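You operate a simulated robot arm through the tools that you are given. There is no shell and no other tool. Be economical: measure what you need, move in short steps, check, and stop when the job is done.

The job below is to be done with a simulated two-armed robot. You get a single attempt, and the scene is never put back.

## Task
Take the lid off the jar labelled "PP" on the loading bed and lay it down there.

Only the result counts: the job must be done as asked and must still hold three seconds after the hand-in. Knocking over, shifting, dropping, spilling or breaking anything else fails it. A push-on lid holds only when it is set on centred and level and pressed home; a screw cap is set on level and turned clockwise until tight.

## Robot
Two 7-joint arms with two-finger parallel grippers on one trunk, on a base that drives. Base frame: it is fixed to the floor where the robot stands at the start and does not move with it; the origin is under the middle of the robot, x ahead of it, y to its left, z up; the surface under the hand at the start is at about z = 0.85. Readings come in m, degrees, newtons and seconds.
The left shoulder is at the start at [0.05, 0.177, 1.179], the right one opposite. With the tool pointing down near the work surface each hand reaches from about 0.22 to 0.7 m from the robot's upright axis, wherever it stands, measured 20 degrees to its own side. Payload 3.43 kg a hand.
Tool frame (each hand has its own): the origin (TCP) lies between the finger pads and is the grasp point; the fingertips stand 0.034 m ahead of it; z points along the fingers, y is the line along which they close. Largest opening 0.128 m; finger width 0.024, thickness 0.012; the body of the gripper, 0.048 by 0.13 m, starts 0.096 m behind the TCP.
Orientation is that of the tool frame in the base frame, as [roll, pitch, yaw] about the fixed x, y, z axes, in that order (R = Rz(yaw) Ry(pitch) Rx(roll)). With the fingers straight down and closing along the base's y, the tool's x points along the base's -x, its y along +y and its z along -z.

## Interface
- The arms move only by the tool nudge_tool. It takes "left_moves", "right_moves" or both (then of equal length, played together; a hand with none holds still); each is one flat list of numbers, 6 for each row, row after row: the shift along the tool's x, y, z in m, then the turn, a rotation vector about the tool's x, y, z in degrees. In form: [dx, dy, dz, rx, ry, rz, dx, dy, dz, rx, ry, rz, ...]. A call has 1 to 8 rows; each row is the pose to reach, as a shift and turn from the pose commanded when the call began, along the tool's axes at that moment. "left_claw" and "right_claw" are, for a hand that has rows, the finger opening in m, from 0 to 0.128, set as the call begins (left out, the last holds). Each row takes 0.2 s and may step no farther than 0.05 m and 8.6 degrees from the row before; otherwise, or with a gripper value out of range, the whole call is refused. Where a pose cannot be reached the arm comes as near as it can. A force on the tool above 40 N (or 10 N above the force at the start of the call, whichever is more), or a blocked arm, ends the call early, and 0.2 s more pass. The fingers move at their own pace (about 0.108 m/s each) and stop on an object; they squeeze with about 27 N. The grip force told is the motor's: it shows also when the fingers shut on nothing. Time passes only in rows, and 0.2 s behind the last, so rows that repeat a pose let the fingers close. The reply holds the time, the measured pose of the TCP, the force on the tool along the base axes, the opening and the grip force, in the units named above and with some noise, with the torque about the TCP (base axes, N m) and any sound that the robot's microphone picked up.
- Cameras (640 x 400 px; columns grow to the right, rows downward): "scene" is now at [0.1684, 0.0244, 1.3585]; the picture's right is [0.13, -0.99, 0.00], its down [-0.52, -0.07, -0.85] and it looks along [0.84, 0.11, -0.53] (base axes); focal length 290 px, centre (320, 200). "left" rides on the left gripper at [0.076, 0.011, -0.16] in its tool frame; the picture's right is [-0.15, 0.99, 0.00], its down [-0.88, -0.13, -0.46] and it looks along [-0.45, -0.07, 0.89] (tool axes); focal length 234 px, centre (320, 200). "right" rides on the right gripper at [0.076, -0.011, -0.16] in its tool frame; the picture's right is [0.15, 0.99, 0.00], its down [-0.88, 0.13, -0.46] and it looks along [-0.45, 0.07, 0.89] (tool axes); focal length 234 px, centre (320, 200). There is no depth. A picture from a camera that has moved, and an enlarged one, comes with that camera's place and axes in the base frame and with its lens. The place of the scene camera against the robot may be out by one fixed shift of up to 0.025 m in any direction.
- camera(camera): a new picture of that camera. The clock stands still meanwhile.
- slide_trunk(by): slides the trunk up (or, below 0, down) by that many m; the arms and the scene camera ride with it, the base frame stays. It gives what a move gives, with no picture.
- steer(legs): drives the robot by 1 to 6 legs, each [ahead, turn to the left] in m and degrees, along the robot's own axes; the way and the turn of a leg run together, so that a leg with both is an arc; at most 1.5 m and 180 degrees a leg. The arms and the cameras ride along, it lands a little off, and it stops where it bumps. It gives what a move gives.
- pan_tilt(pan, tilt): turns the head with the scene camera to pan (to the left, within 80 degrees either way) and tilt (down, from -29 to 69), counted from straight ahead of the robot. It gives what a move gives.
- close_up(camera, box): a new picture of the part [left, top, right, bottom] of that camera's present view, enlarged. The clock stands still meanwhile.
- job_done(): hands the job in; it is judged then, once.

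Go step by step. Nothing tells you exact positions but the pictures and the camera data: compare them with the known pose of the tool, close in by small moves and look again before you grip or let go. The budget is 120 turns and 88 pictures, counting those below and the enlarged ones. Unless the task says otherwise, let go and move clear before handing in, and close with one line.

The tools are called after "Request:" as a command line: name --argument value ..., lists and objects as JSON in quotes. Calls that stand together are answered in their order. nudge_tool: Moves the arms, as the interface text tells. Its arguments: {"type":"object","properties":{"left_moves":{"type":"array","items":{"type":"number"}},"left_claw":{"type":"number"},"right_moves":{"type":"array","items":{"type":"number"}},"right_claw":{"type":"number"}},"required":[]} The other tools are called the same way: slide_trunk (by) slides the trunk up or down; steer (legs) drives the base; pan_tilt (pan, tilt) turns the head that bears the scene camera; camera (camera) takes a picture; close_up (camera, box) takes an enlarged picture of a part of a camera's view; job_done () hands the job in.

At the start:

```text
t: 0.0
left_tcp_pos: [0.4612, 0.2092, 1.191]
left_orientation: [-179.9, -0.1, -180.0]
left_contact_force: [-1.0, -0.5, -0.5]
left_ft_torque: [0.04, 0.01, 0.02]
left_width: 0.1278
left_grasp_force: 0.0
right_tcp_pos: [0.4232, -0.1231, 1.1481]
right_orientation: [180.0, 0.0, -179.9]
right_contact_force: [-0.5, 0.3, -0.6]
right_ft_torque: [0.01, -0.06, 0.0]
right_width: 0.1278
right_grasp_force: 0.1
trunk travel left (down, up): [-0.35, 0.051]
robot x, y, heading: [-0.0021, 0.0017, 0.2]
head pan, tilt: [7.3, 31.9]
```

scene: 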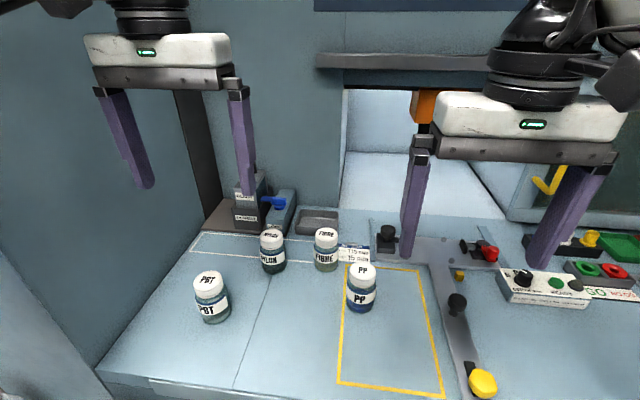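
right: 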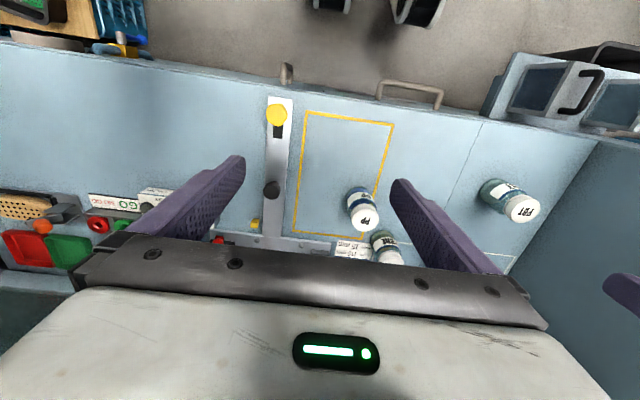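
left: 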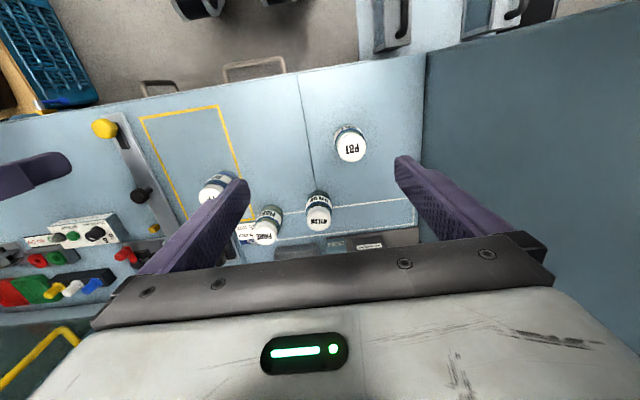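

The PP jar is in the yellow frame, at roughly [0.56, -0.01]. I'll look more closely at its lid and surroundings.

Request:
close_up --camera "scene" --box '[240, 210, 480, 360]'

Request:
close_up --camera "right" --box '[260, 90, 480, 280]'

```text
2.67 times, centred on (360, 285) of scene
camera zoom: at [0.1684, 0.0244, 1.3585], right [0.13, -0.99, 0.0], down [-0.52, -0.07, -0.85], along [0.84, 0.11, -0.53], focal length 774 px, centre (213, -27)
```

zoom: 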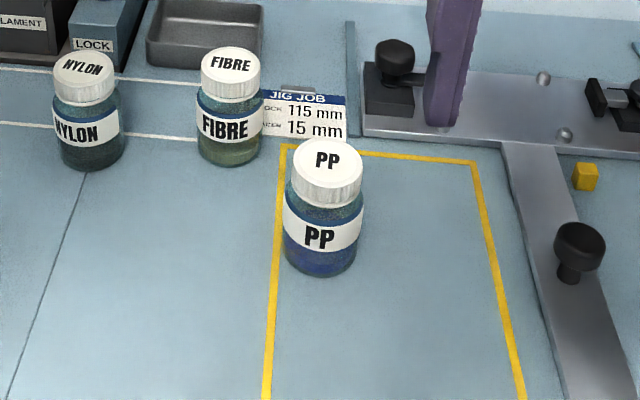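

```text
2.11 times, centred on (370, 185) of right
camera zoom: at [0.3479, -0.1343, 1.309], right [-0.15, 0.99, 0.0], down [0.88, 0.13, 0.46], along [0.45, 0.07, -0.89], focal length 493 px, centre (215, 232)
```

zoom: 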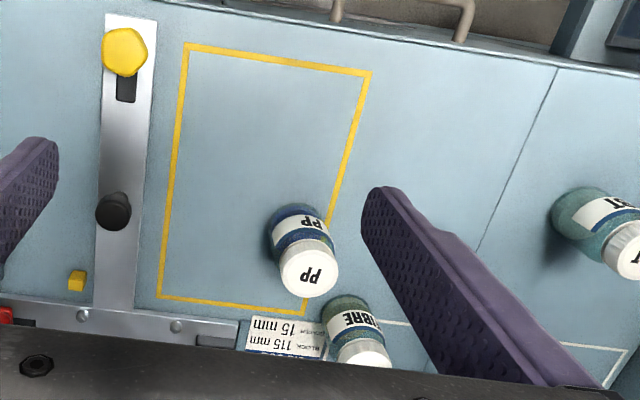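

The lid is white and ribbed, so it may be a screw cap, and the jar will need holding with the other hand. I'm bringing the right hand above the PP jar to measure it.

Request:
nudge_tool --right_moves '[-0.03, 0.027, 0, 0, 0, 0, -0.06, 0.055, 0, 0, 0, 0, -0.09, 0.082, 0, 0, 0, 0, -0.12, 0.11, 0, 0, 0, 0]'

Request:
camera --camera "right"

Request:
close_up --camera "left" --box '[120, 90, 360, 250]'

```text
t: 1.0
left_tcp_pos: [0.4623, 0.2115, 1.1904]
left_orientation: [-179.9, 0.0, -180.0]
left_contact_force: [0.0, -0.4, 0.3]
left_ft_torque: [0.0, 0.02, -0.01]
left_width: 0.128
left_grasp_force: 0.2
right_tcp_pos: [0.5429, -0.0125, 1.1469]
right_orientation: [-179.9, -0.1, -179.9]
right_contact_force: [0.5, 0.1, -0.6]
right_ft_torque: [-0.02, 0.0, 0.01]
right_width: 0.1282
right_grasp_force: 0.0
trunk travel left (down, up): [-0.35, 0.051]
robot x, y, heading: [-0.0001, 0.0012, 0.1]
head pan, tilt: [7.3, 31.9]
```

```text
82 pictures are left
camera right: at [0.4686, -0.0235, 1.309], right [-0.15, 0.99, 0.0], down [0.88, 0.13, 0.46], along [0.45, 0.07, -0.89], focal length 234 px, centre (320, 200)
```

right: 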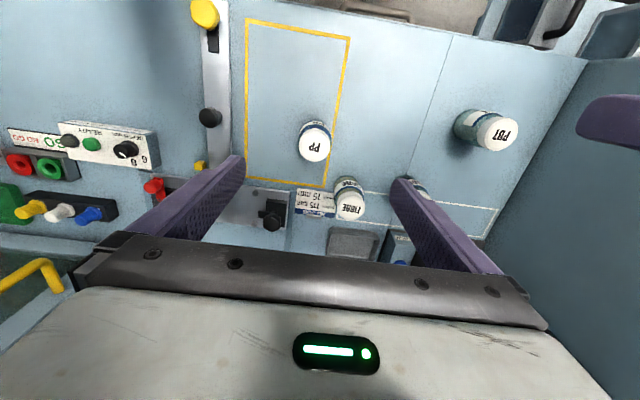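

```text
2.50 times, centred on (240, 170) of left
camera zoom: at [0.3868, 0.2222, 1.3499], right [0.15, 0.99, 0.0], down [0.88, -0.13, 0.46], along [0.45, -0.07, -0.89], focal length 585 px, centre (520, 275)
```

zoom: 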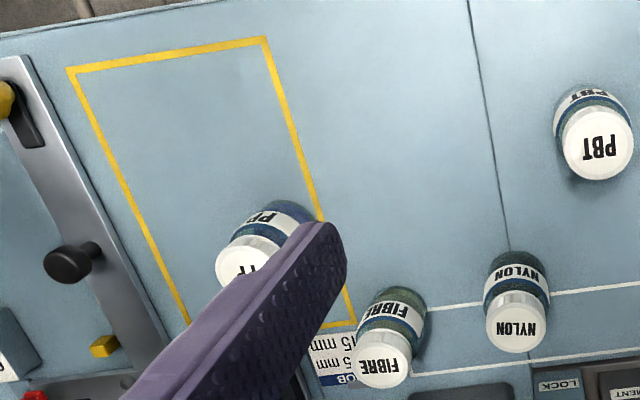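

The lid top is about [0.566, -0.018, 0.935], and the lid is about 0.05 m across. I'll hold the body with the left hand (tilted, from the front left) and work the lid with the right. First I move the right hand aside and yaw the left.

Request:
nudge_tool --left_moves '[0, 0, 0, 0, 0, 8, 0, 0, 0, 0, 0, 16, 0, 0, 0, 0, 0, 24, 0, 0, 0, 0, 0, 32, 0, 0, 0, 0, 0, 40]' --right_moves '[0, -0.03, 0, 0, 0, 0, 0, -0.06, 0, 0, 0, 0, 0, -0.09, 0, 0, 0, 0, 0, -0.12, 0, 0, 0, 0, 0, -0.14, 0, 0, 0, 0]'

Request:
nudge_tool --left_moves '[0, 0, 0, 0, -7.5, 0, 0, 0, 0, 0, -15, 0, 0, 0, 0, 0, -22.5, 0, 0, 0, 0, 0, -30, 0, 0, 0, 0, 0, -37.5, 0, 0, 0, 0, 0, -45, 0, 0, 0, 0, 0, -52, 0]'

Request:
camera --camera "scene"

```text
t: 2.2
left_tcp_pos: [0.4628, 0.211, 1.1903]
left_orientation: [180.0, 0.1, 139.9]
left_contact_force: [0.2, -1.2, -0.6]
left_ft_torque: [-0.01, 0.02, -0.04]
left_width: 0.1279
left_grasp_force: 0.1
right_tcp_pos: [0.5412, -0.1524, 1.1485]
right_orientation: [-180.0, 0.0, -179.9]
right_contact_force: [0.0, 0.1, -0.1]
right_ft_torque: [-0.03, -0.01, 0.02]
right_width: 0.128
right_grasp_force: 0.0
trunk travel left (down, up): [-0.35, 0.051]
robot x, y, heading: [-0.0006, 0.0008, -0.1]
head pan, tilt: [7.3, 31.9]
```

```text
t: 3.8
left_tcp_pos: [0.4639, 0.2107, 1.1903]
left_orientation: [-179.9, 52.1, 140.0]
left_contact_force: [-1.0, -1.4, 0.7]
left_ft_torque: [0.02, 0.02, 0.02]
left_width: 0.128
left_grasp_force: 0.0
right_tcp_pos: [0.5407, -0.1529, 1.1493]
right_orientation: [-179.9, 0.1, -179.9]
right_contact_force: [0.7, -0.4, -0.4]
right_ft_torque: [-0.02, 0.01, 0.01]
right_width: 0.1278
right_grasp_force: 0.1
trunk travel left (down, up): [-0.35, 0.051]
robot x, y, heading: [-0.0008, 0.0008, -0.0]
head pan, tilt: [7.3, 31.9]
```

```text
80 pictures are left
camera scene: at [0.1681, 0.0247, 1.3586], right [0.13, -0.99, 0.0], down [-0.52, -0.07, -0.85], along [0.84, 0.11, -0.53], focal length 290 px, centre (320, 200)
```

scene: 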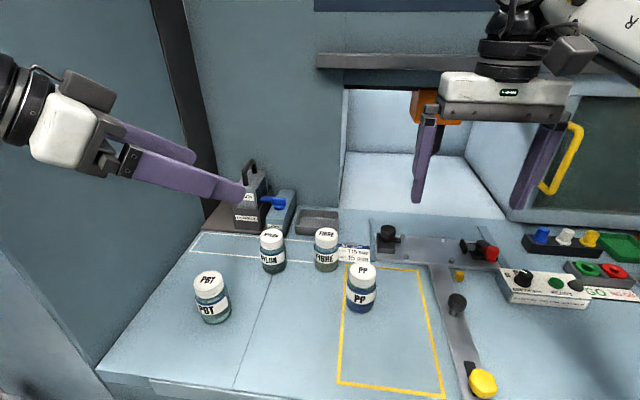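

The left hand is oriented as planned. I'm moving it to a pre-grasp point 0.15 m behind the jar.

Request:
nudge_tool --left_moves '[0.017, -0.0182, 0.0335, 0, 0, 0, 0.034, -0.0363, 0.0669, 0, 0, 0, 0.051, -0.0545, 0.1004, 0, 0, 0, 0.068, -0.0727, 0.1339, 0, 0, 0, 0.085, -0.0908, 0.1673, 0, 0, 0, 0.102, -0.109, 0.2008, 0, 0, 0]' --left_claw 0.1

Request:
camera --camera "left"

Request:
camera --camera "scene"

```text
t: 5.2
left_tcp_pos: [0.4674, 0.0657, 0.986]
left_orientation: [-180.0, 52.2, 140.0]
left_contact_force: [-0.2, 0.2, 0.8]
left_ft_torque: [0.02, 0.05, 0.05]
left_width: 0.0998
left_grasp_force: 0.1
right_tcp_pos: [0.5424, -0.153, 1.1476]
right_orientation: [179.9, 0.1, -179.9]
right_contact_force: [-0.4, -0.6, 0.5]
right_ft_torque: [0.02, -0.03, 0.02]
right_width: 0.1282
right_grasp_force: 0.2
trunk travel left (down, up): [-0.35, 0.051]
robot x, y, heading: [-0.0011, 0.0029, -0.0]
head pan, tilt: [7.3, 31.9]
```

```text
79 pictures are left
camera left: at [0.3413, 0.184, 1.0251], right [0.7, 0.7, 0.12], down [0.06, -0.22, 0.97], along [0.71, -0.68, -0.19], focal length 234 px, centre (320, 200)
```

left: 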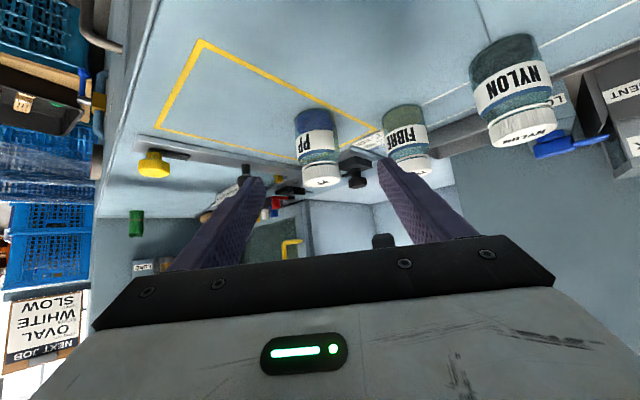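

```text
78 pictures are left
camera scene: at [0.1686, 0.0242, 1.3585], right [0.13, -0.99, 0.0], down [-0.52, -0.07, -0.85], along [0.84, 0.11, -0.53], focal length 290 px, centre (320, 200)
```

scene: 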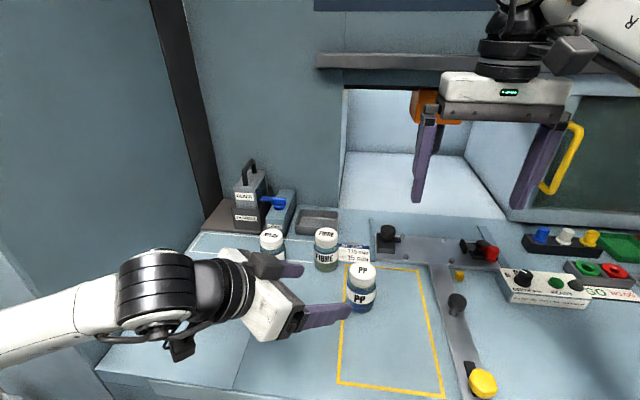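

The jar sits between the fingers, perhaps slightly off to one side. I'll advance part way and look again.

Request:
nudge_tool --left_moves '[0, -0.004, 0.035, 0, 0, 0, 0, -0.004, 0.07, 0, 0, 0]'

Request:
camera --camera "left"

Request:
close_up --camera "scene" --box '[280, 220, 440, 320]'

Request:
camera --camera "right"

```text
t: 5.8
left_tcp_pos: [0.506, 0.0271, 0.9435]
left_orientation: [180.0, 52.0, 140.0]
left_contact_force: [-0.2, 0.6, 0.3]
left_ft_torque: [0.02, 0.03, -0.01]
left_width: 0.1
left_grasp_force: 0.0
right_tcp_pos: [0.5421, -0.1541, 1.1484]
right_orientation: [-180.0, 0.1, 179.9]
right_contact_force: [-0.1, 0.4, -0.1]
right_ft_torque: [0.02, 0.01, 0.0]
right_width: 0.1279
right_grasp_force: 0.1
trunk travel left (down, up): [-0.35, 0.051]
robot x, y, heading: [0.0008, -0.0015, -0.0]
head pan, tilt: [7.3, 31.9]
```

```text
77 pictures are left
camera left: at [0.3813, 0.1456, 0.9815], right [0.7, 0.7, 0.12], down [0.06, -0.22, 0.97], along [0.71, -0.68, -0.19], focal length 234 px, centre (320, 200)
```

left: 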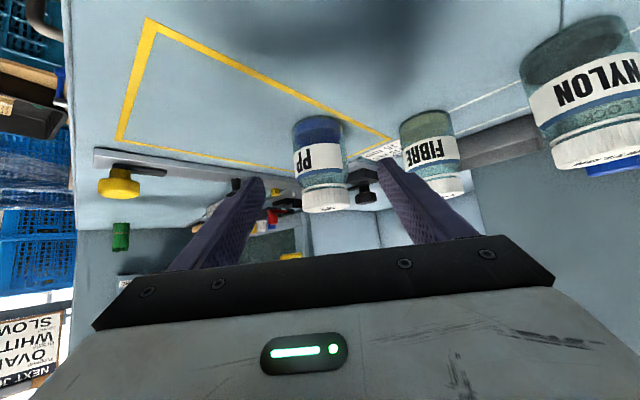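

```text
4.00 times, centred on (360, 270) of scene
camera zoom: at [0.1686, 0.0243, 1.3585], right [0.13, -0.99, 0.0], down [-0.52, -0.07, -0.85], along [0.84, 0.11, -0.53], focal length 1162 px, centre (160, -80)
```

zoom: 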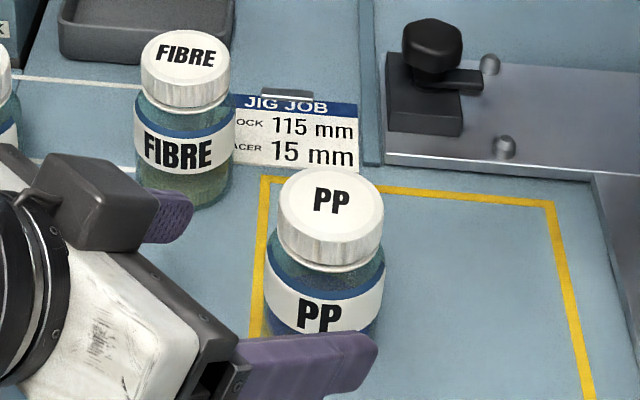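

```text
75 pictures are left
camera right: at [0.4671, -0.1641, 1.309], right [-0.15, 0.99, 0.0], down [0.88, 0.13, 0.46], along [0.45, 0.07, -0.89], focal length 234 px, centre (320, 200)
```

right: 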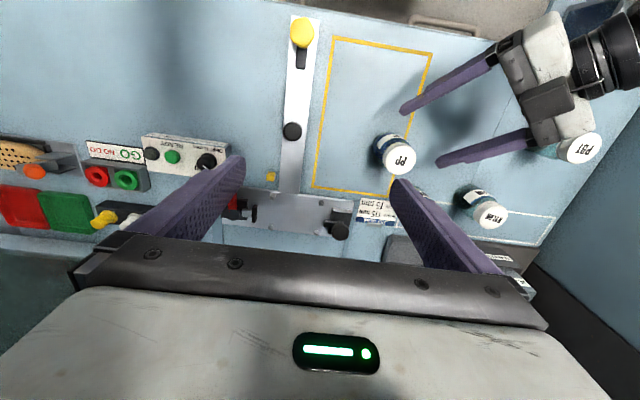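

The jar axis is confirmed at about [0.561, -0.018], with the left hand aligned within about 2 mm. I'm advancing to the grasp point with the fingers open.

Request:
nudge_tool --left_moves '[0.001, 0, 0.026, 0, 0, 0, 0.002, 0.0, 0.052, 0, 0, 0, 0.0027, 0.0, 0.077, 0, 0, 0]'

Request:
camera --camera "left"

Request:
camera --camera "right"

Request:
close_up --camera "scene" --box '[280, 220, 440, 320]'

```text
t: 6.6
left_tcp_pos: [0.5523, -0.0115, 0.8944]
left_orientation: [180.0, 52.0, 140.0]
left_contact_force: [0.1, 0.9, -0.3]
left_ft_torque: [-0.01, -0.03, -0.02]
left_width: 0.1
left_grasp_force: 0.1
right_tcp_pos: [0.5413, -0.1534, 1.1476]
right_orientation: [-180.0, -0.1, 179.9]
right_contact_force: [0.1, 0.6, 0.4]
right_ft_torque: [-0.03, 0.02, 0.03]
right_width: 0.1279
right_grasp_force: 0.1
trunk travel left (down, up): [-0.35, 0.051]
robot x, y, heading: [0.0017, -0.0038, -0.1]
head pan, tilt: [7.3, 31.9]
```

```text
74 pictures are left
camera left: at [0.4262, 0.1081, 0.9329], right [0.7, 0.7, 0.12], down [0.06, -0.22, 0.97], along [0.71, -0.68, -0.19], focal length 234 px, centre (320, 200)
```

left: 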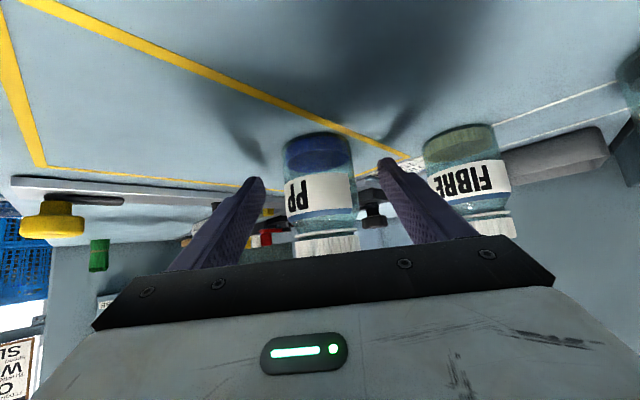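

```text
73 pictures are left
camera right: at [0.4671, -0.1642, 1.3089], right [-0.15, 0.99, 0.0], down [0.88, 0.13, 0.46], along [0.45, 0.07, -0.89], focal length 234 px, centre (320, 200)
```

right: 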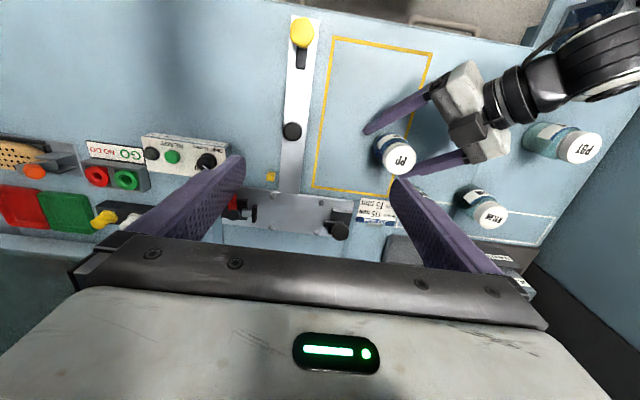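

```text
4.00 times, centred on (360, 270) of scene
camera zoom: at [0.1686, 0.0242, 1.3585], right [0.13, -0.99, 0.0], down [-0.52, -0.07, -0.85], along [0.84, 0.11, -0.53], focal length 1162 px, centre (160, -80)
```

zoom: 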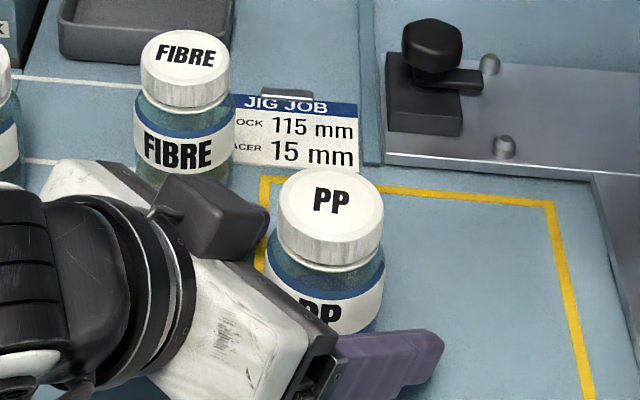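

The jar is centred between the left fingers at body height. I'm closing the left hand on it.

Request:
nudge_tool --left_moves '[0, 0, 0, 0, 0, 0, 0, 0, 0, 0, 0, 0, 0, 0, 0, 0, 0, 0]' --left_claw 0.02

Request:
camera --camera "right"

Request:
camera --camera "left"

```text
t: 7.4
left_tcp_pos: [0.5509, -0.01, 0.8947]
left_orientation: [180.0, 52.1, 140.0]
left_contact_force: [0.7, -0.5, 0.7]
left_ft_torque: [-0.05, -0.01, 0.04]
left_width: 0.0566
left_grasp_force: 26.9
right_tcp_pos: [0.5413, -0.1533, 1.1484]
right_orientation: [-179.9, 0.0, -180.0]
right_contact_force: [-0.5, 0.3, 0.4]
right_ft_torque: [-0.01, -0.01, 0.03]
right_width: 0.1282
right_grasp_force: 0.1
trunk travel left (down, up): [-0.35, 0.051]
robot x, y, heading: [0.0018, -0.0006, 0.3]
head pan, tilt: [7.3, 31.9]
```

```text
71 pictures are left
camera right: at [0.4669, -0.1639, 1.3091], right [-0.15, 0.99, 0.0], down [0.88, 0.13, 0.46], along [0.45, 0.07, -0.89], focal length 234 px, centre (320, 200)
```

right: 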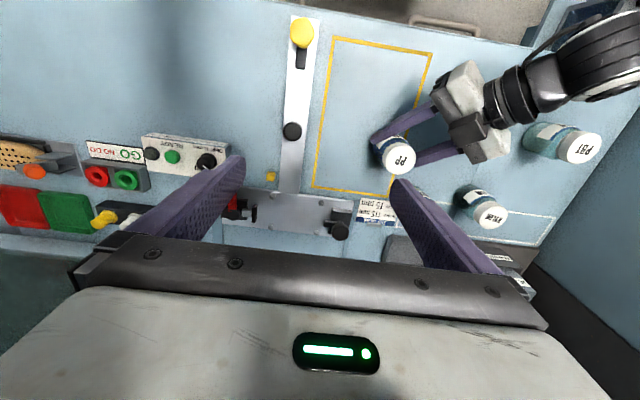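

```text
70 pictures are left
camera left: at [0.4259, 0.1083, 0.933], right [0.7, 0.7, 0.12], down [0.06, -0.22, 0.97], along [0.71, -0.68, -0.19], focal length 234 px, centre (320, 200)
```

left: 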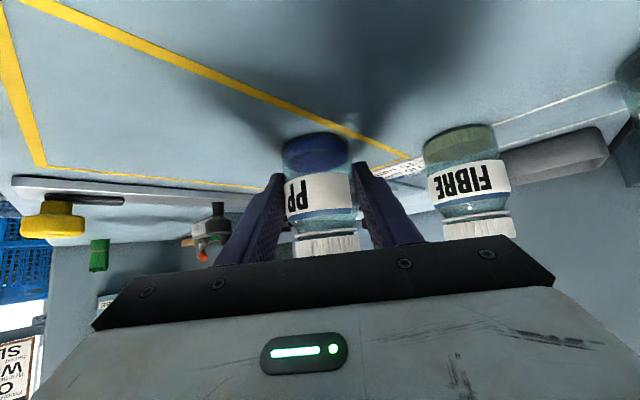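

The left hand holds the jar body (width 0.057 m). Now the right hand goes above the lid with its yaw turned clockwise 30°, which leaves room for an anticlockwise twist.

Request:
nudge_tool --right_moves '[-0.004, 0.027, 0.01, 0, 0, 6, -0.008, 0.054, 0.03, 0, 0, 12, -0.0125, 0.081, 0.055, 0, 0, 18, -0.017, 0.108, 0.082, 0, 0, 24, -0.021, 0.135, 0.108, 0, 0, 30]' --right_claw 0.09

Request:
camera --camera "right"

Request:
camera --camera "scene"

```text
t: 8.6
left_tcp_pos: [0.5513, -0.0109, 0.8943]
left_orientation: [-179.9, 52.0, 140.1]
left_contact_force: [0.2, 0.6, 0.7]
left_ft_torque: [0.03, 0.02, -0.03]
left_width: 0.0565
left_grasp_force: 27.4
right_tcp_pos: [0.5643, -0.0176, 1.0389]
right_orientation: [179.9, 0.0, 149.8]
right_contact_force: [0.2, -0.2, 0.3]
right_ft_torque: [0.0, -0.01, -0.01]
right_width: 0.09
right_grasp_force: 0.1
trunk travel left (down, up): [-0.35, 0.051]
robot x, y, heading: [-0.0026, -0.0038, -0.0]
head pan, tilt: [7.3, 31.9]
```

```text
69 pictures are left
camera right: at [0.4935, 0.0105, 1.2003], right [0.37, 0.93, 0.0], down [0.83, -0.33, 0.46], along [0.42, -0.17, -0.89], focal length 234 px, centre (320, 200)
```

right: 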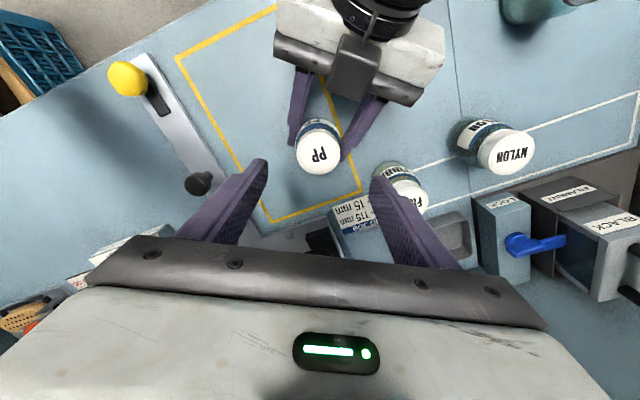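

```text
68 pictures are left
camera scene: at [0.1684, 0.0248, 1.3585], right [0.13, -0.99, 0.0], down [-0.52, -0.07, -0.85], along [0.84, 0.11, -0.53], focal length 290 px, centre (320, 200)
```

scene: 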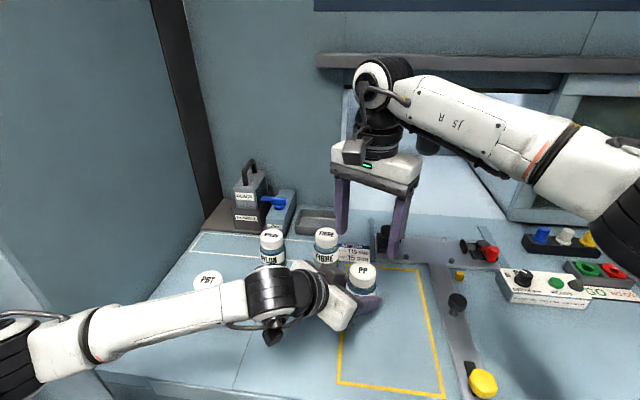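

The right hand is centred over the lid within 2 mm. I'm descending so the fingertips reach z ≈ 0.920, on the lid's sides only.

Request:
nudge_tool --right_moves '[0.0007, -0.0018, 0.03, 0, 0, 0, 0.0007, -0.0018, 0.06, 0, 0, 0, 0.0007, -0.0018, 0.085, 0, 0, 0]'

Request:
camera --camera "right"

Request:
close_up --camera "scene" --box '[280, 220, 440, 320]'

```text
t: 9.4
left_tcp_pos: [0.5517, -0.0103, 0.8942]
left_orientation: [180.0, 52.0, 140.1]
left_contact_force: [0.6, -0.6, -0.6]
left_ft_torque: [-0.01, -0.02, -0.01]
left_width: 0.0566
left_grasp_force: 27.3
right_tcp_pos: [0.563, -0.0198, 0.9541]
right_orientation: [-180.0, 0.0, 150.0]
right_contact_force: [0.6, 0.4, 0.1]
right_ft_torque: [0.01, 0.01, -0.01]
right_width: 0.0901
right_grasp_force: 0.1
trunk travel left (down, up): [-0.35, 0.051]
robot x, y, heading: [0.0016, -0.0015, 0.1]
head pan, tilt: [7.3, 31.9]
```

```text
67 pictures are left
camera right: at [0.4917, 0.0088, 1.1154], right [0.37, 0.93, 0.0], down [0.83, -0.33, 0.46], along [0.42, -0.17, -0.89], focal length 234 px, centre (320, 200)
```

right: 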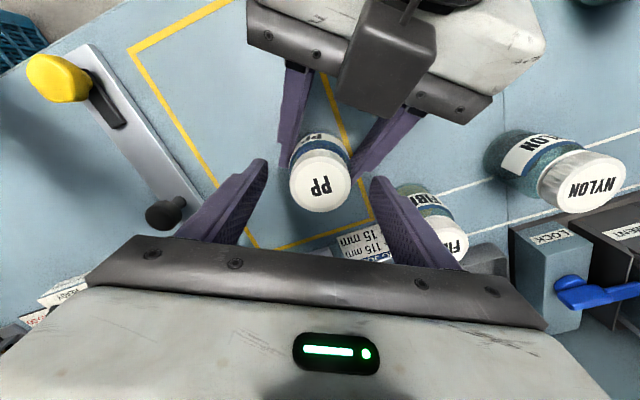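

```text
4.00 times, centred on (360, 270) of scene
camera zoom: at [0.1684, 0.0244, 1.3585], right [0.13, -0.99, 0.0], down [-0.52, -0.07, -0.85], along [0.84, 0.11, -0.53], focal length 1162 px, centre (160, -80)
```

zoom: 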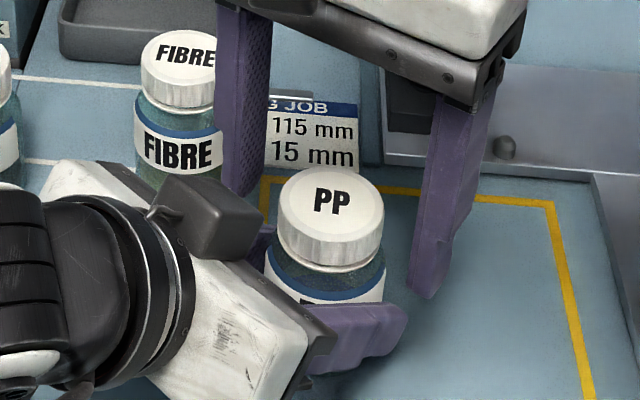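

The lid is centred between the right fingers, and I'm closing on it.

Request:
nudge_tool --right_moves '[0, 0, 0, 0, 0, 0, 0, 0, 0, 0, 0, 0, 0, 0, 0, 0, 0, 0]' --right_claw 0.02

Request:
close_up --camera "scene" --box '[280, 220, 440, 320]'

Request:
camera --camera "right"

```text
t: 10.2
left_tcp_pos: [0.5518, -0.0097, 0.8954]
left_orientation: [-180.0, 52.0, 140.0]
left_contact_force: [-0.4, 0.0, 0.8]
left_ft_torque: [-0.02, 0.05, -0.02]
left_width: 0.0566
left_grasp_force: 27.1
right_tcp_pos: [0.5611, -0.0197, 0.9548]
right_orientation: [-180.0, 0.1, 150.0]
right_contact_force: [0.8, 0.5, -0.1]
right_ft_torque: [0.03, 0.01, 0.0]
right_width: 0.0472
right_grasp_force: 27.5
trunk travel left (down, up): [-0.35, 0.051]
robot x, y, heading: [-0.0025, 0.0001, -0.0]
head pan, tilt: [7.3, 31.9]
```

```text
4.00 times, centred on (360, 270) of scene
camera zoom: at [0.1684, 0.0244, 1.3585], right [0.13, -0.99, 0.0], down [-0.52, -0.07, -0.85], along [0.84, 0.11, -0.53], focal length 1162 px, centre (160, -80)
```

zoom: 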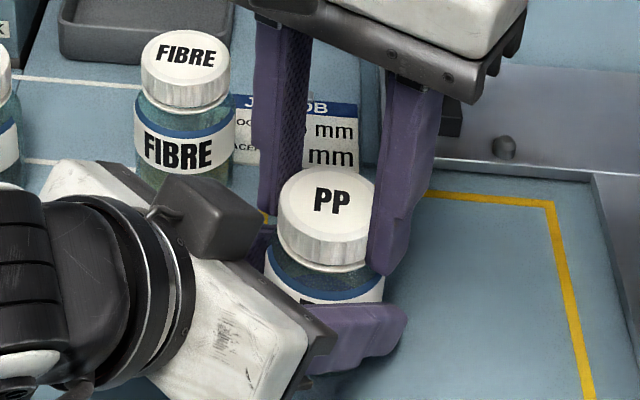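

```text
64 pictures are left
camera right: at [0.4917, 0.0087, 1.1156], right [0.37, 0.93, 0.0], down [0.83, -0.33, 0.46], along [0.42, -0.17, -0.89], focal length 234 px, centre (320, 200)
```

right: 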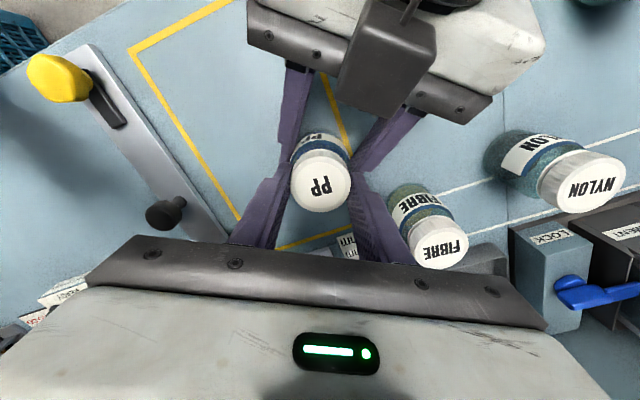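

Both hands hold. Now I twist the lid anticlockwise by about 24° and watch torque and sound.

Request:
nudge_tool --right_moves '[0, 0, 0, 0, 0, -8, 0, 0, 0, 0, 0, -16, 0, 0, 0, 0, 0, -24]'

Request:
close_up --camera "scene" --box '[280, 220, 440, 320]'

```text
t: 11.0
left_tcp_pos: [0.5514, -0.0108, 0.8927]
left_orientation: [180.0, 52.0, 139.9]
left_contact_force: [-0.5, -0.6, -0.4]
left_ft_torque: [0.07, 0.01, 0.0]
left_width: 0.0567
left_grasp_force: 26.8
right_tcp_pos: [0.5622, -0.0181, 0.9547]
right_orientation: [-180.0, 0.0, 174.1]
right_contact_force: [0.8, 2.0, -0.3]
right_ft_torque: [0.0, -0.01, -0.01]
right_width: 0.0475
right_grasp_force: 26.6
trunk travel left (down, up): [-0.35, 0.051]
robot x, y, heading: [-0.0021, -0.0013, -0.0]
head pan, tilt: [7.3, 31.9]
```

```text
4.00 times, centred on (360, 270) of scene
camera zoom: at [0.1684, 0.0245, 1.3585], right [0.13, -0.99, 0.0], down [-0.52, -0.07, -0.85], along [0.84, 0.11, -0.53], focal length 1162 px, centre (160, -80)
```

zoom: 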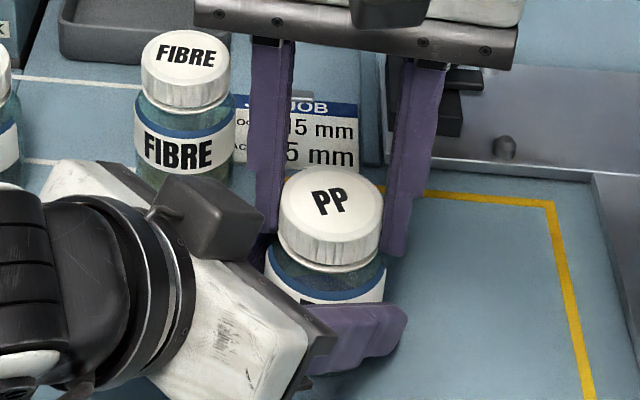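

The lid turns with the hand and the jar stays put. I'm continuing the anticlockwise twist.

Request:
nudge_tool --right_moves '[0, 0, 0, 0, 0, -8, 0, 0, 0, 0, 0, -16, 0, 0, 0, 0, 0, -24, 0, 0, 0, 0, 0, -32, 0, 0, 0, 0, 0, -40, 0, 0, 0, 0, 0, -48, 0, 0, 0, 0, 0, -56]'

Request:
close_up --camera "scene" --box '[280, 220, 440, 320]'

```text
t: 12.6
left_tcp_pos: [0.5511, -0.0112, 0.8948]
left_orientation: [-179.9, 51.9, 139.9]
left_contact_force: [5.1, -9.5, -0.4]
left_ft_torque: [0.33, 0.17, -0.02]
left_width: 0.0567
left_grasp_force: 26.7
right_tcp_pos: [0.5617, -0.0197, 0.9555]
right_orientation: [179.8, 0.0, -137.8]
right_contact_force: [-6.0, 9.1, 1.0]
right_ft_torque: [0.22, 0.16, -0.04]
right_width: 0.0476
right_grasp_force: 27.2
right hand out of reach, approached as far as the arm can: row 7
trunk travel left (down, up): [-0.35, 0.051]
robot x, y, heading: [-0.0015, -0.0003, 0.0]
head pan, tilt: [7.3, 31.9]
```

```text
4.00 times, centred on (360, 270) of scene
camera zoom: at [0.1685, 0.0244, 1.3585], right [0.13, -0.99, 0.0], down [-0.52, -0.07, -0.85], along [0.84, 0.11, -0.53], focal length 1162 px, centre (160, -80)
```

zoom: 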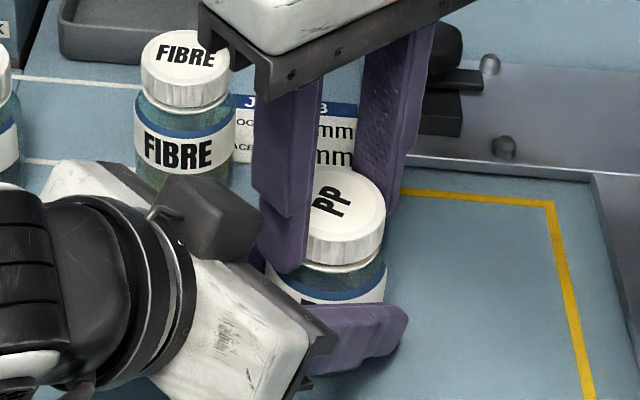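

The hand is at its yaw limit after about 72° of turn. I'm trying a gentle 4 mm lift to see whether the lid is free.

Request:
nudge_tool --right_moves '[0, 0, -0.002, 0, 0, 0, 0, 0, -0.004, 0, 0, 0]'

Request:
close_up --camera "scene" --box '[280, 220, 440, 320]'

```text
t: 13.2
left_tcp_pos: [0.5518, -0.0118, 0.8962]
left_orientation: [-179.8, 52.3, 140.0]
left_contact_force: [2.7, -10.1, 5.8]
left_ft_torque: [0.32, 0.24, -0.08]
left_width: 0.0564
left_grasp_force: 26.7
right_tcp_pos: [0.5625, -0.0182, 0.9577]
right_orientation: [-179.9, -0.1, -138.0]
right_contact_force: [-3.2, 10.5, -7.9]
right_ft_torque: [0.22, -0.16, -0.02]
right_width: 0.0476
right_grasp_force: 27.1
trunk travel left (down, up): [-0.35, 0.051]
robot x, y, heading: [-0.0021, -0.0013, 0.3]
head pan, tilt: [7.3, 31.9]
```

```text
4.00 times, centred on (360, 270) of scene
camera zoom: at [0.1686, 0.0244, 1.3585], right [0.13, -0.99, 0.0], down [-0.52, -0.07, -0.85], along [0.84, 0.11, -0.53], focal length 1162 px, centre (160, -80)
```

zoom: 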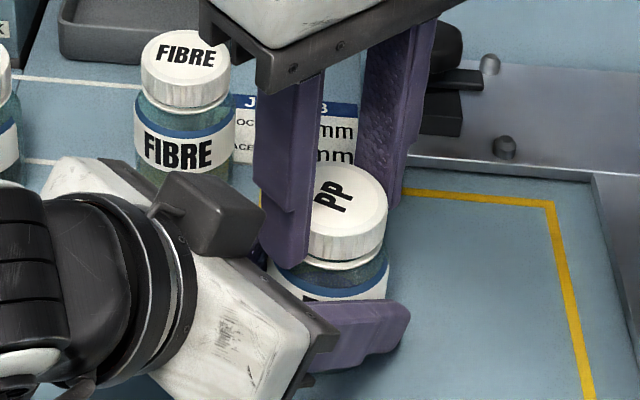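

The lid still holds, so it needs more turns. I'll lower again, release slightly, wind the hand back clockwise and regrip.

Request:
nudge_tool --right_moves '[0, 0, 0.004, 0, 0, 0, 0, 0, 0.004, 0, 0, 0, 0, 0, 0.004, 0, 0, 0]' --right_claw 0.064

Request:
camera --camera "right"

```text
t: 14.0
left_tcp_pos: [0.5515, -0.0094, 0.8946]
left_orientation: [179.9, 52.0, 140.1]
left_contact_force: [1.5, 1.9, 3.4]
left_ft_torque: [-0.08, -0.09, 0.06]
left_width: 0.0567
left_grasp_force: 27.2
right_tcp_pos: [0.5632, -0.0191, 0.9553]
right_orientation: [-179.9, 0.0, -138.0]
right_contact_force: [0.0, 0.5, -0.8]
right_ft_torque: [0.01, 0.0, 0.03]
right_width: 0.064
right_grasp_force: 0.0
trunk travel left (down, up): [-0.35, 0.051]
robot x, y, heading: [0.0042, -0.0032, 0.1]
head pan, tilt: [7.3, 31.9]
```

```text
60 pictures are left
camera right: at [0.5141, -0.0781, 1.1164], right [-0.77, 0.64, 0.0], down [0.57, 0.69, 0.46], along [0.29, 0.35, -0.89], focal length 234 px, centre (320, 200)
```

right: 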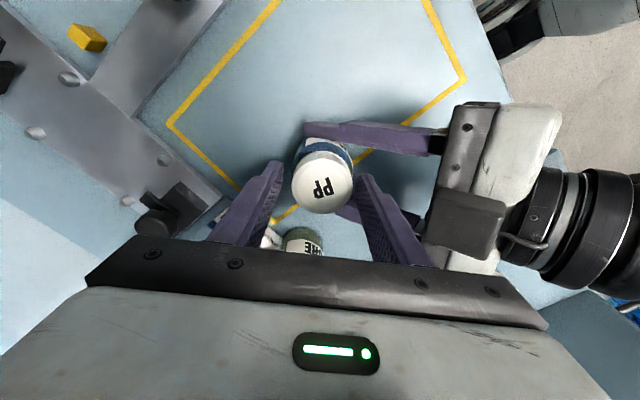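

The lid rotated with the hand and is still centred. I'm winding the hand back clockwise.

Request:
nudge_tool --right_moves '[0, 0, 0, 0, 0, 8.5, 0, 0, 0, 0, 0, 17, 0, 0, 0, 0, 0, 25.5, 0, 0, 0, 0, 0, 34, 0, 0, 0, 0, 0, 42.5, 0, 0, 0, 0, 0, 51, 0, 0, 0, 0, 0, 59.5, 0, 0, 0, 0, 0, 68]'

Request:
nudge_tool --right_moves '[0, 0, 0, 0, 0, 8.5, 0, 0, 0, 0, 0, 17, 0, 0, 0, 0, 0, 25.5, 0, 0, 0, 0, 0, 34, 0, 0, 0, 0, 0, 42]'

Request:
camera --camera "right"

Request:
camera --camera "scene"

```text
t: 15.8
left_tcp_pos: [0.5502, -0.0104, 0.8942]
left_orientation: [-179.9, 51.9, 140.0]
left_contact_force: [-1.0, -0.9, 0.2]
left_ft_torque: [-0.12, -0.09, -0.06]
left_width: 0.0567
left_grasp_force: 26.8
right_tcp_pos: [0.5617, -0.0196, 0.9545]
right_orientation: [180.0, 0.0, 153.8]
right_contact_force: [0.2, 0.0, -0.7]
right_ft_torque: [-0.01, 0.01, 0.0]
right_width: 0.064
right_grasp_force: 0.0
trunk travel left (down, up): [-0.35, 0.051]
robot x, y, heading: [-0.0001, 0.0025, -0.1]
head pan, tilt: [7.3, 31.9]
```

```text
t: 17.0
left_tcp_pos: [0.5516, -0.01, 0.8944]
left_orientation: [179.9, 52.0, 139.9]
left_contact_force: [-2.6, 5.1, 0.8]
left_ft_torque: [-0.29, -0.09, -0.24]
left_width: 0.0566
left_grasp_force: 27.0
right_tcp_pos: [0.563, -0.0207, 0.9548]
right_orientation: [-179.9, 0.2, 111.7]
right_contact_force: [1.8, -5.4, 1.0]
right_ft_torque: [-0.19, -0.01, 0.27]
right_width: 0.064
right_grasp_force: 0.7
trunk travel left (down, up): [-0.35, 0.051]
robot x, y, heading: [0.0004, -0.0019, 0.4]
head pan, tilt: [7.3, 31.9]
```

```text
59 pictures are left
camera right: at [0.5248, 0.0457, 1.1162], right [0.86, 0.5, 0.0], down [0.45, -0.77, 0.46], along [0.23, -0.4, -0.89], focal length 234 px, centre (320, 200)
```

right: 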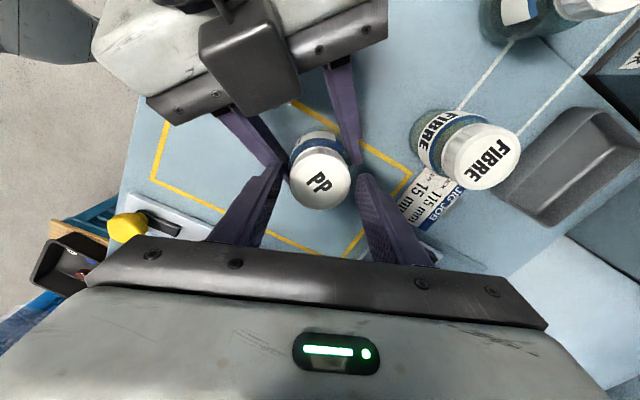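

```text
58 pictures are left
camera scene: at [0.1682, 0.0243, 1.3586], right [0.13, -0.99, 0.0], down [-0.52, -0.07, -0.85], along [0.84, 0.11, -0.53], focal length 290 px, centre (320, 200)
```

scene: 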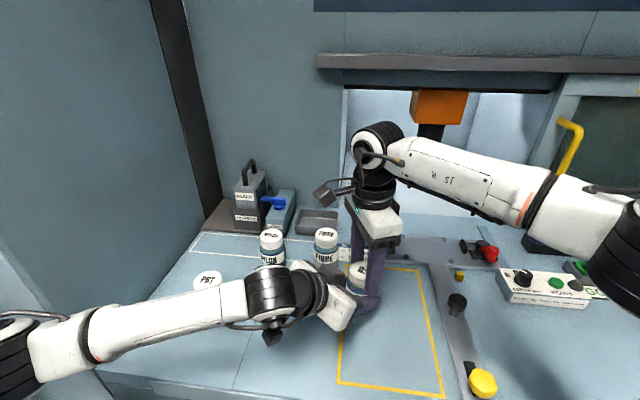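

A right finger is just touching a left finger at this yaw. I'm backing off 12° and checking the lid's marking.

Request:
nudge_tool --right_moves '[0, 0, 0, 0, 0, -6, 0, 0, 0, 0, 0, -12, 0, 0, 0, 0, 0, -12]'

Request:
close_up --camera "scene" --box '[280, 220, 440, 320]'

Request:
close_up --camera "right" --box '[240, 120, 400, 220]'

```text
t: 17.8
left_tcp_pos: [0.5504, -0.0106, 0.8937]
left_orientation: [180.0, 52.0, 140.1]
left_contact_force: [0.4, 0.0, -0.9]
left_ft_torque: [-0.01, 0.02, 0.04]
left_width: 0.0568
left_grasp_force: 27.5
right_tcp_pos: [0.5629, -0.0188, 0.9557]
right_orientation: [180.0, 0.0, 124.0]
right_contact_force: [-0.3, -0.8, 0.0]
right_ft_torque: [-0.02, 0.0, 0.0]
right_width: 0.0638
right_grasp_force: 0.0
trunk travel left (down, up): [-0.35, 0.051]
robot x, y, heading: [0.0016, 0.0014, 0.1]
head pan, tilt: [7.3, 31.9]
```

```text
4.00 times, centred on (360, 270) of scene
camera zoom: at [0.1685, 0.0244, 1.3585], right [0.13, -0.99, 0.0], down [-0.52, -0.07, -0.85], along [0.84, 0.11, -0.53], focal length 1162 px, centre (160, -80)
```

zoom: 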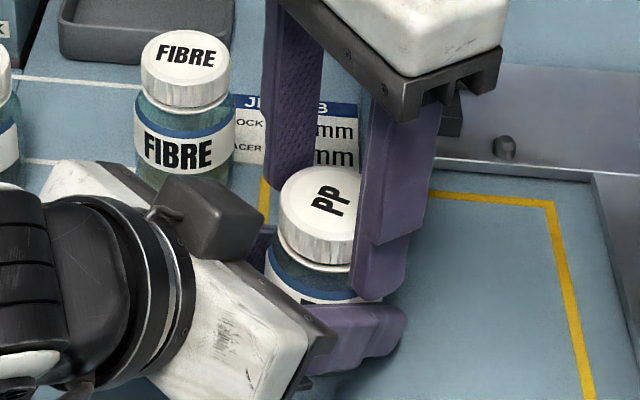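

```text
4.00 times, centred on (320, 170) of right
camera zoom: at [0.511, 0.0376, 1.116], right [0.74, 0.68, 0.0], down [0.6, -0.66, 0.46], along [0.31, -0.34, -0.89], focal length 937 px, centre (320, 320)
```

zoom: 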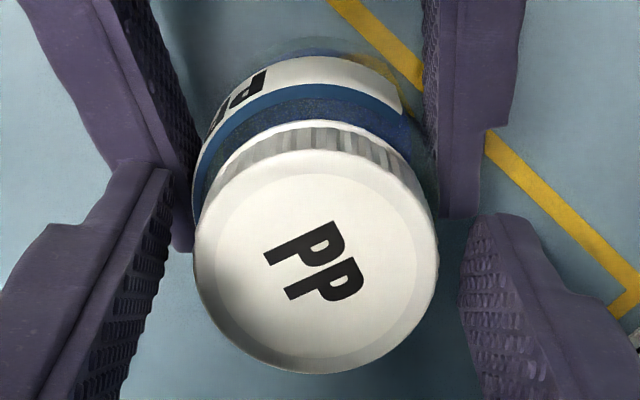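

The lid has stayed turned by about 70° and is centred. I'm regripping for a second stroke.

Request:
nudge_tool --right_moves '[0, 0, 0, 0, 0, 0, 0, 0, 0, 0, 0, 0, 0, 0, 0, 0, 0, -8, 0, 0, 0, 0, 0, -16, 0, 0, 0, 0, 0, -24, 0, 0, 0, 0, 0, -32, 0, 0, 0, 0, 0, -40, 0, 0, 0, 0, 0, -48]' --right_claw 0.02

Request:
nudge_tool --right_moves '[0, 0, 0, 0, 0, -8, 0, 0, 0, 0, 0, -16, 0, 0, 0, 0, 0, -24, 0, 0, 0, 0, 0, -32, 0, 0, 0, 0, 0, -40, 0, 0, 0, 0, 0, -44]'

Request:
nudge_tool --right_moves '[0, 0, -0.002, 0, 0, 0, 0, 0, -0.004, 0, 0, 0]'

Request:
close_up --camera "scene" --box '[280, 220, 440, 320]'

```text
t: 19.6
left_tcp_pos: [0.551, -0.0108, 0.8943]
left_orientation: [-179.9, 52.0, 140.0]
left_contact_force: [8.5, -1.5, -2.7]
left_ft_torque: [0.03, 0.28, 0.06]
left_width: 0.0569
left_grasp_force: 27.0
right_tcp_pos: [0.5609, -0.0187, 0.9548]
right_orientation: [-179.9, 0.0, 172.3]
right_contact_force: [-8.3, 2.1, 1.9]
right_ft_torque: [0.03, 0.21, 0.0]
right_width: 0.0476
right_grasp_force: 27.1
trunk travel left (down, up): [-0.35, 0.051]
robot x, y, heading: [0.0005, 0.0016, -0.3]
head pan, tilt: [7.3, 31.9]
```

```text
t: 21.0
left_tcp_pos: [0.5517, -0.0106, 0.8937]
left_orientation: [179.9, 52.0, 139.9]
left_contact_force: [13.5, -4.6, -5.1]
left_ft_torque: [0.19, 0.44, 0.09]
left_width: 0.0566
left_grasp_force: 26.9
right_tcp_pos: [0.5616, -0.0187, 0.9549]
right_orientation: [179.9, 0.1, -143.8]
right_contact_force: [-12.4, 5.9, 6.8]
right_ft_torque: [0.17, 0.28, 0.02]
right_width: 0.0473
right_grasp_force: 27.6
trunk travel left (down, up): [-0.35, 0.051]
robot x, y, heading: [-0.002, 0.0011, 0.0]
head pan, tilt: [7.3, 31.9]
```

```text
t: 21.6
left_tcp_pos: [0.5511, -0.0114, 0.896]
left_orientation: [-179.9, 52.2, 140.0]
left_contact_force: [8.7, -5.9, 1.9]
left_ft_torque: [0.1, 0.49, 0.03]
left_width: 0.0567
left_grasp_force: 26.8
right_tcp_pos: [0.5623, -0.0194, 0.9586]
right_orientation: [180.0, -0.1, -143.9]
right_contact_force: [-8.5, 5.6, -4.2]
right_ft_torque: [0.18, 0.07, 0.02]
right_width: 0.0473
right_grasp_force: 26.8
trunk travel left (down, up): [-0.35, 0.051]
robot x, y, heading: [0.004, 0.0029, 0.0]
head pan, tilt: [7.3, 31.9]
```

```text
4.00 times, centred on (360, 270) of scene
camera zoom: at [0.1685, 0.0244, 1.3584], right [0.13, -0.99, 0.0], down [-0.52, -0.07, -0.85], along [0.84, 0.11, -0.53], focal length 1162 px, centre (160, -80)
```

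zoom: 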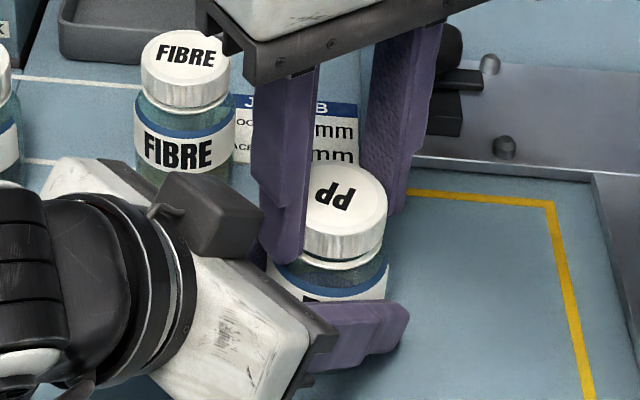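

Vertical force now builds upward as I turn, so the cap is a screw cap rising on its thread. Next I do a third stroke the same way.

Request:
nudge_tool --right_moves '[0, 0, 0.002, 0, 0, 0, 0, 0, 0.002, 0, 0, 0, 0, 0, 0.002, 0, 0, 8.5, 0, 0, 0.002, 0, 0, 17, 0, 0, 0.002, 0, 0, 25.5, 0, 0, 0.002, 0, 0, 34, 0, 0, 0.002, 0, 0, 42.5, 0, 0, 0.002, 0, 0, 51]' --right_claw 0.064

Request:
nudge_tool --right_moves '[0, 0, 0, 0, 0, 8.5, 0, 0, 0, 0, 0, 17, 0, 0, 0, 0, 0, 25.5, 0, 0, 0, 0, 0, 34, 0, 0, 0, 0, 0, 41]'

Request:
close_up --camera "right" --box '[240, 120, 400, 220]'

Request:
close_up --camera "scene" --box '[280, 220, 440, 320]'

```text
t: 23.4
left_tcp_pos: [0.5498, -0.0099, 0.8932]
left_orientation: [-179.9, 52.0, 140.0]
left_contact_force: [0.7, 0.0, 0.1]
left_ft_torque: [-0.04, -0.07, 0.01]
left_width: 0.0566
left_grasp_force: 27.6
right_tcp_pos: [0.5628, -0.019, 0.9562]
right_orientation: [180.0, 0.0, 164.7]
right_contact_force: [0.4, -1.4, -0.4]
right_ft_torque: [0.0, 0.0, -0.03]
right_width: 0.064
right_grasp_force: 0.1
trunk travel left (down, up): [-0.35, 0.051]
robot x, y, heading: [0.0018, -0.0005, -0.2]
head pan, tilt: [7.3, 31.9]
```

```text
t: 24.6
left_tcp_pos: [0.5503, -0.0111, 0.8939]
left_orientation: [-179.9, 52.0, 140.1]
left_contact_force: [-0.5, -1.0, -0.7]
left_ft_torque: [-0.06, -0.02, -0.02]
left_width: 0.0566
left_grasp_force: 27.0
right_tcp_pos: [0.5628, -0.0193, 0.9569]
right_orientation: [-180.0, 0.0, 123.8]
right_contact_force: [-0.8, -0.2, 0.1]
right_ft_torque: [-0.03, 0.01, 0.0]
right_width: 0.0641
right_grasp_force: 0.1
trunk travel left (down, up): [-0.35, 0.051]
robot x, y, heading: [0.0004, -0.0012, 0.2]
head pan, tilt: [7.3, 31.9]
```

```text
4.00 times, centred on (320, 170) of right
camera zoom: at [0.5116, 0.0377, 1.1183], right [0.74, 0.67, 0.0], down [0.6, -0.66, 0.46], along [0.31, -0.34, -0.89], focal length 937 px, centre (320, 320)
```

zoom: 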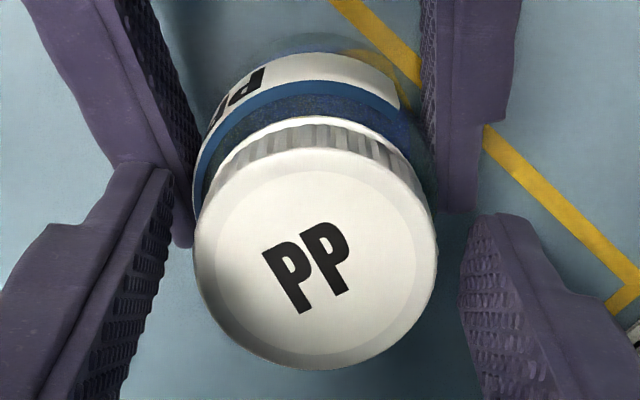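

```text
4.00 times, centred on (360, 270) of scene
camera zoom: at [0.1684, 0.0244, 1.3585], right [0.13, -0.99, 0.0], down [-0.52, -0.07, -0.85], along [0.84, 0.11, -0.53], focal length 1162 px, centre (160, -80)
```

zoom: 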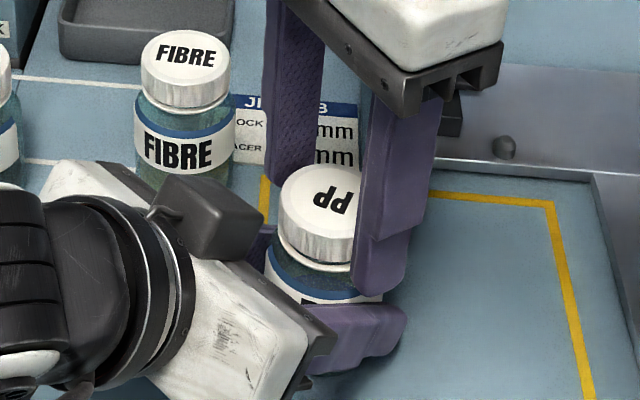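

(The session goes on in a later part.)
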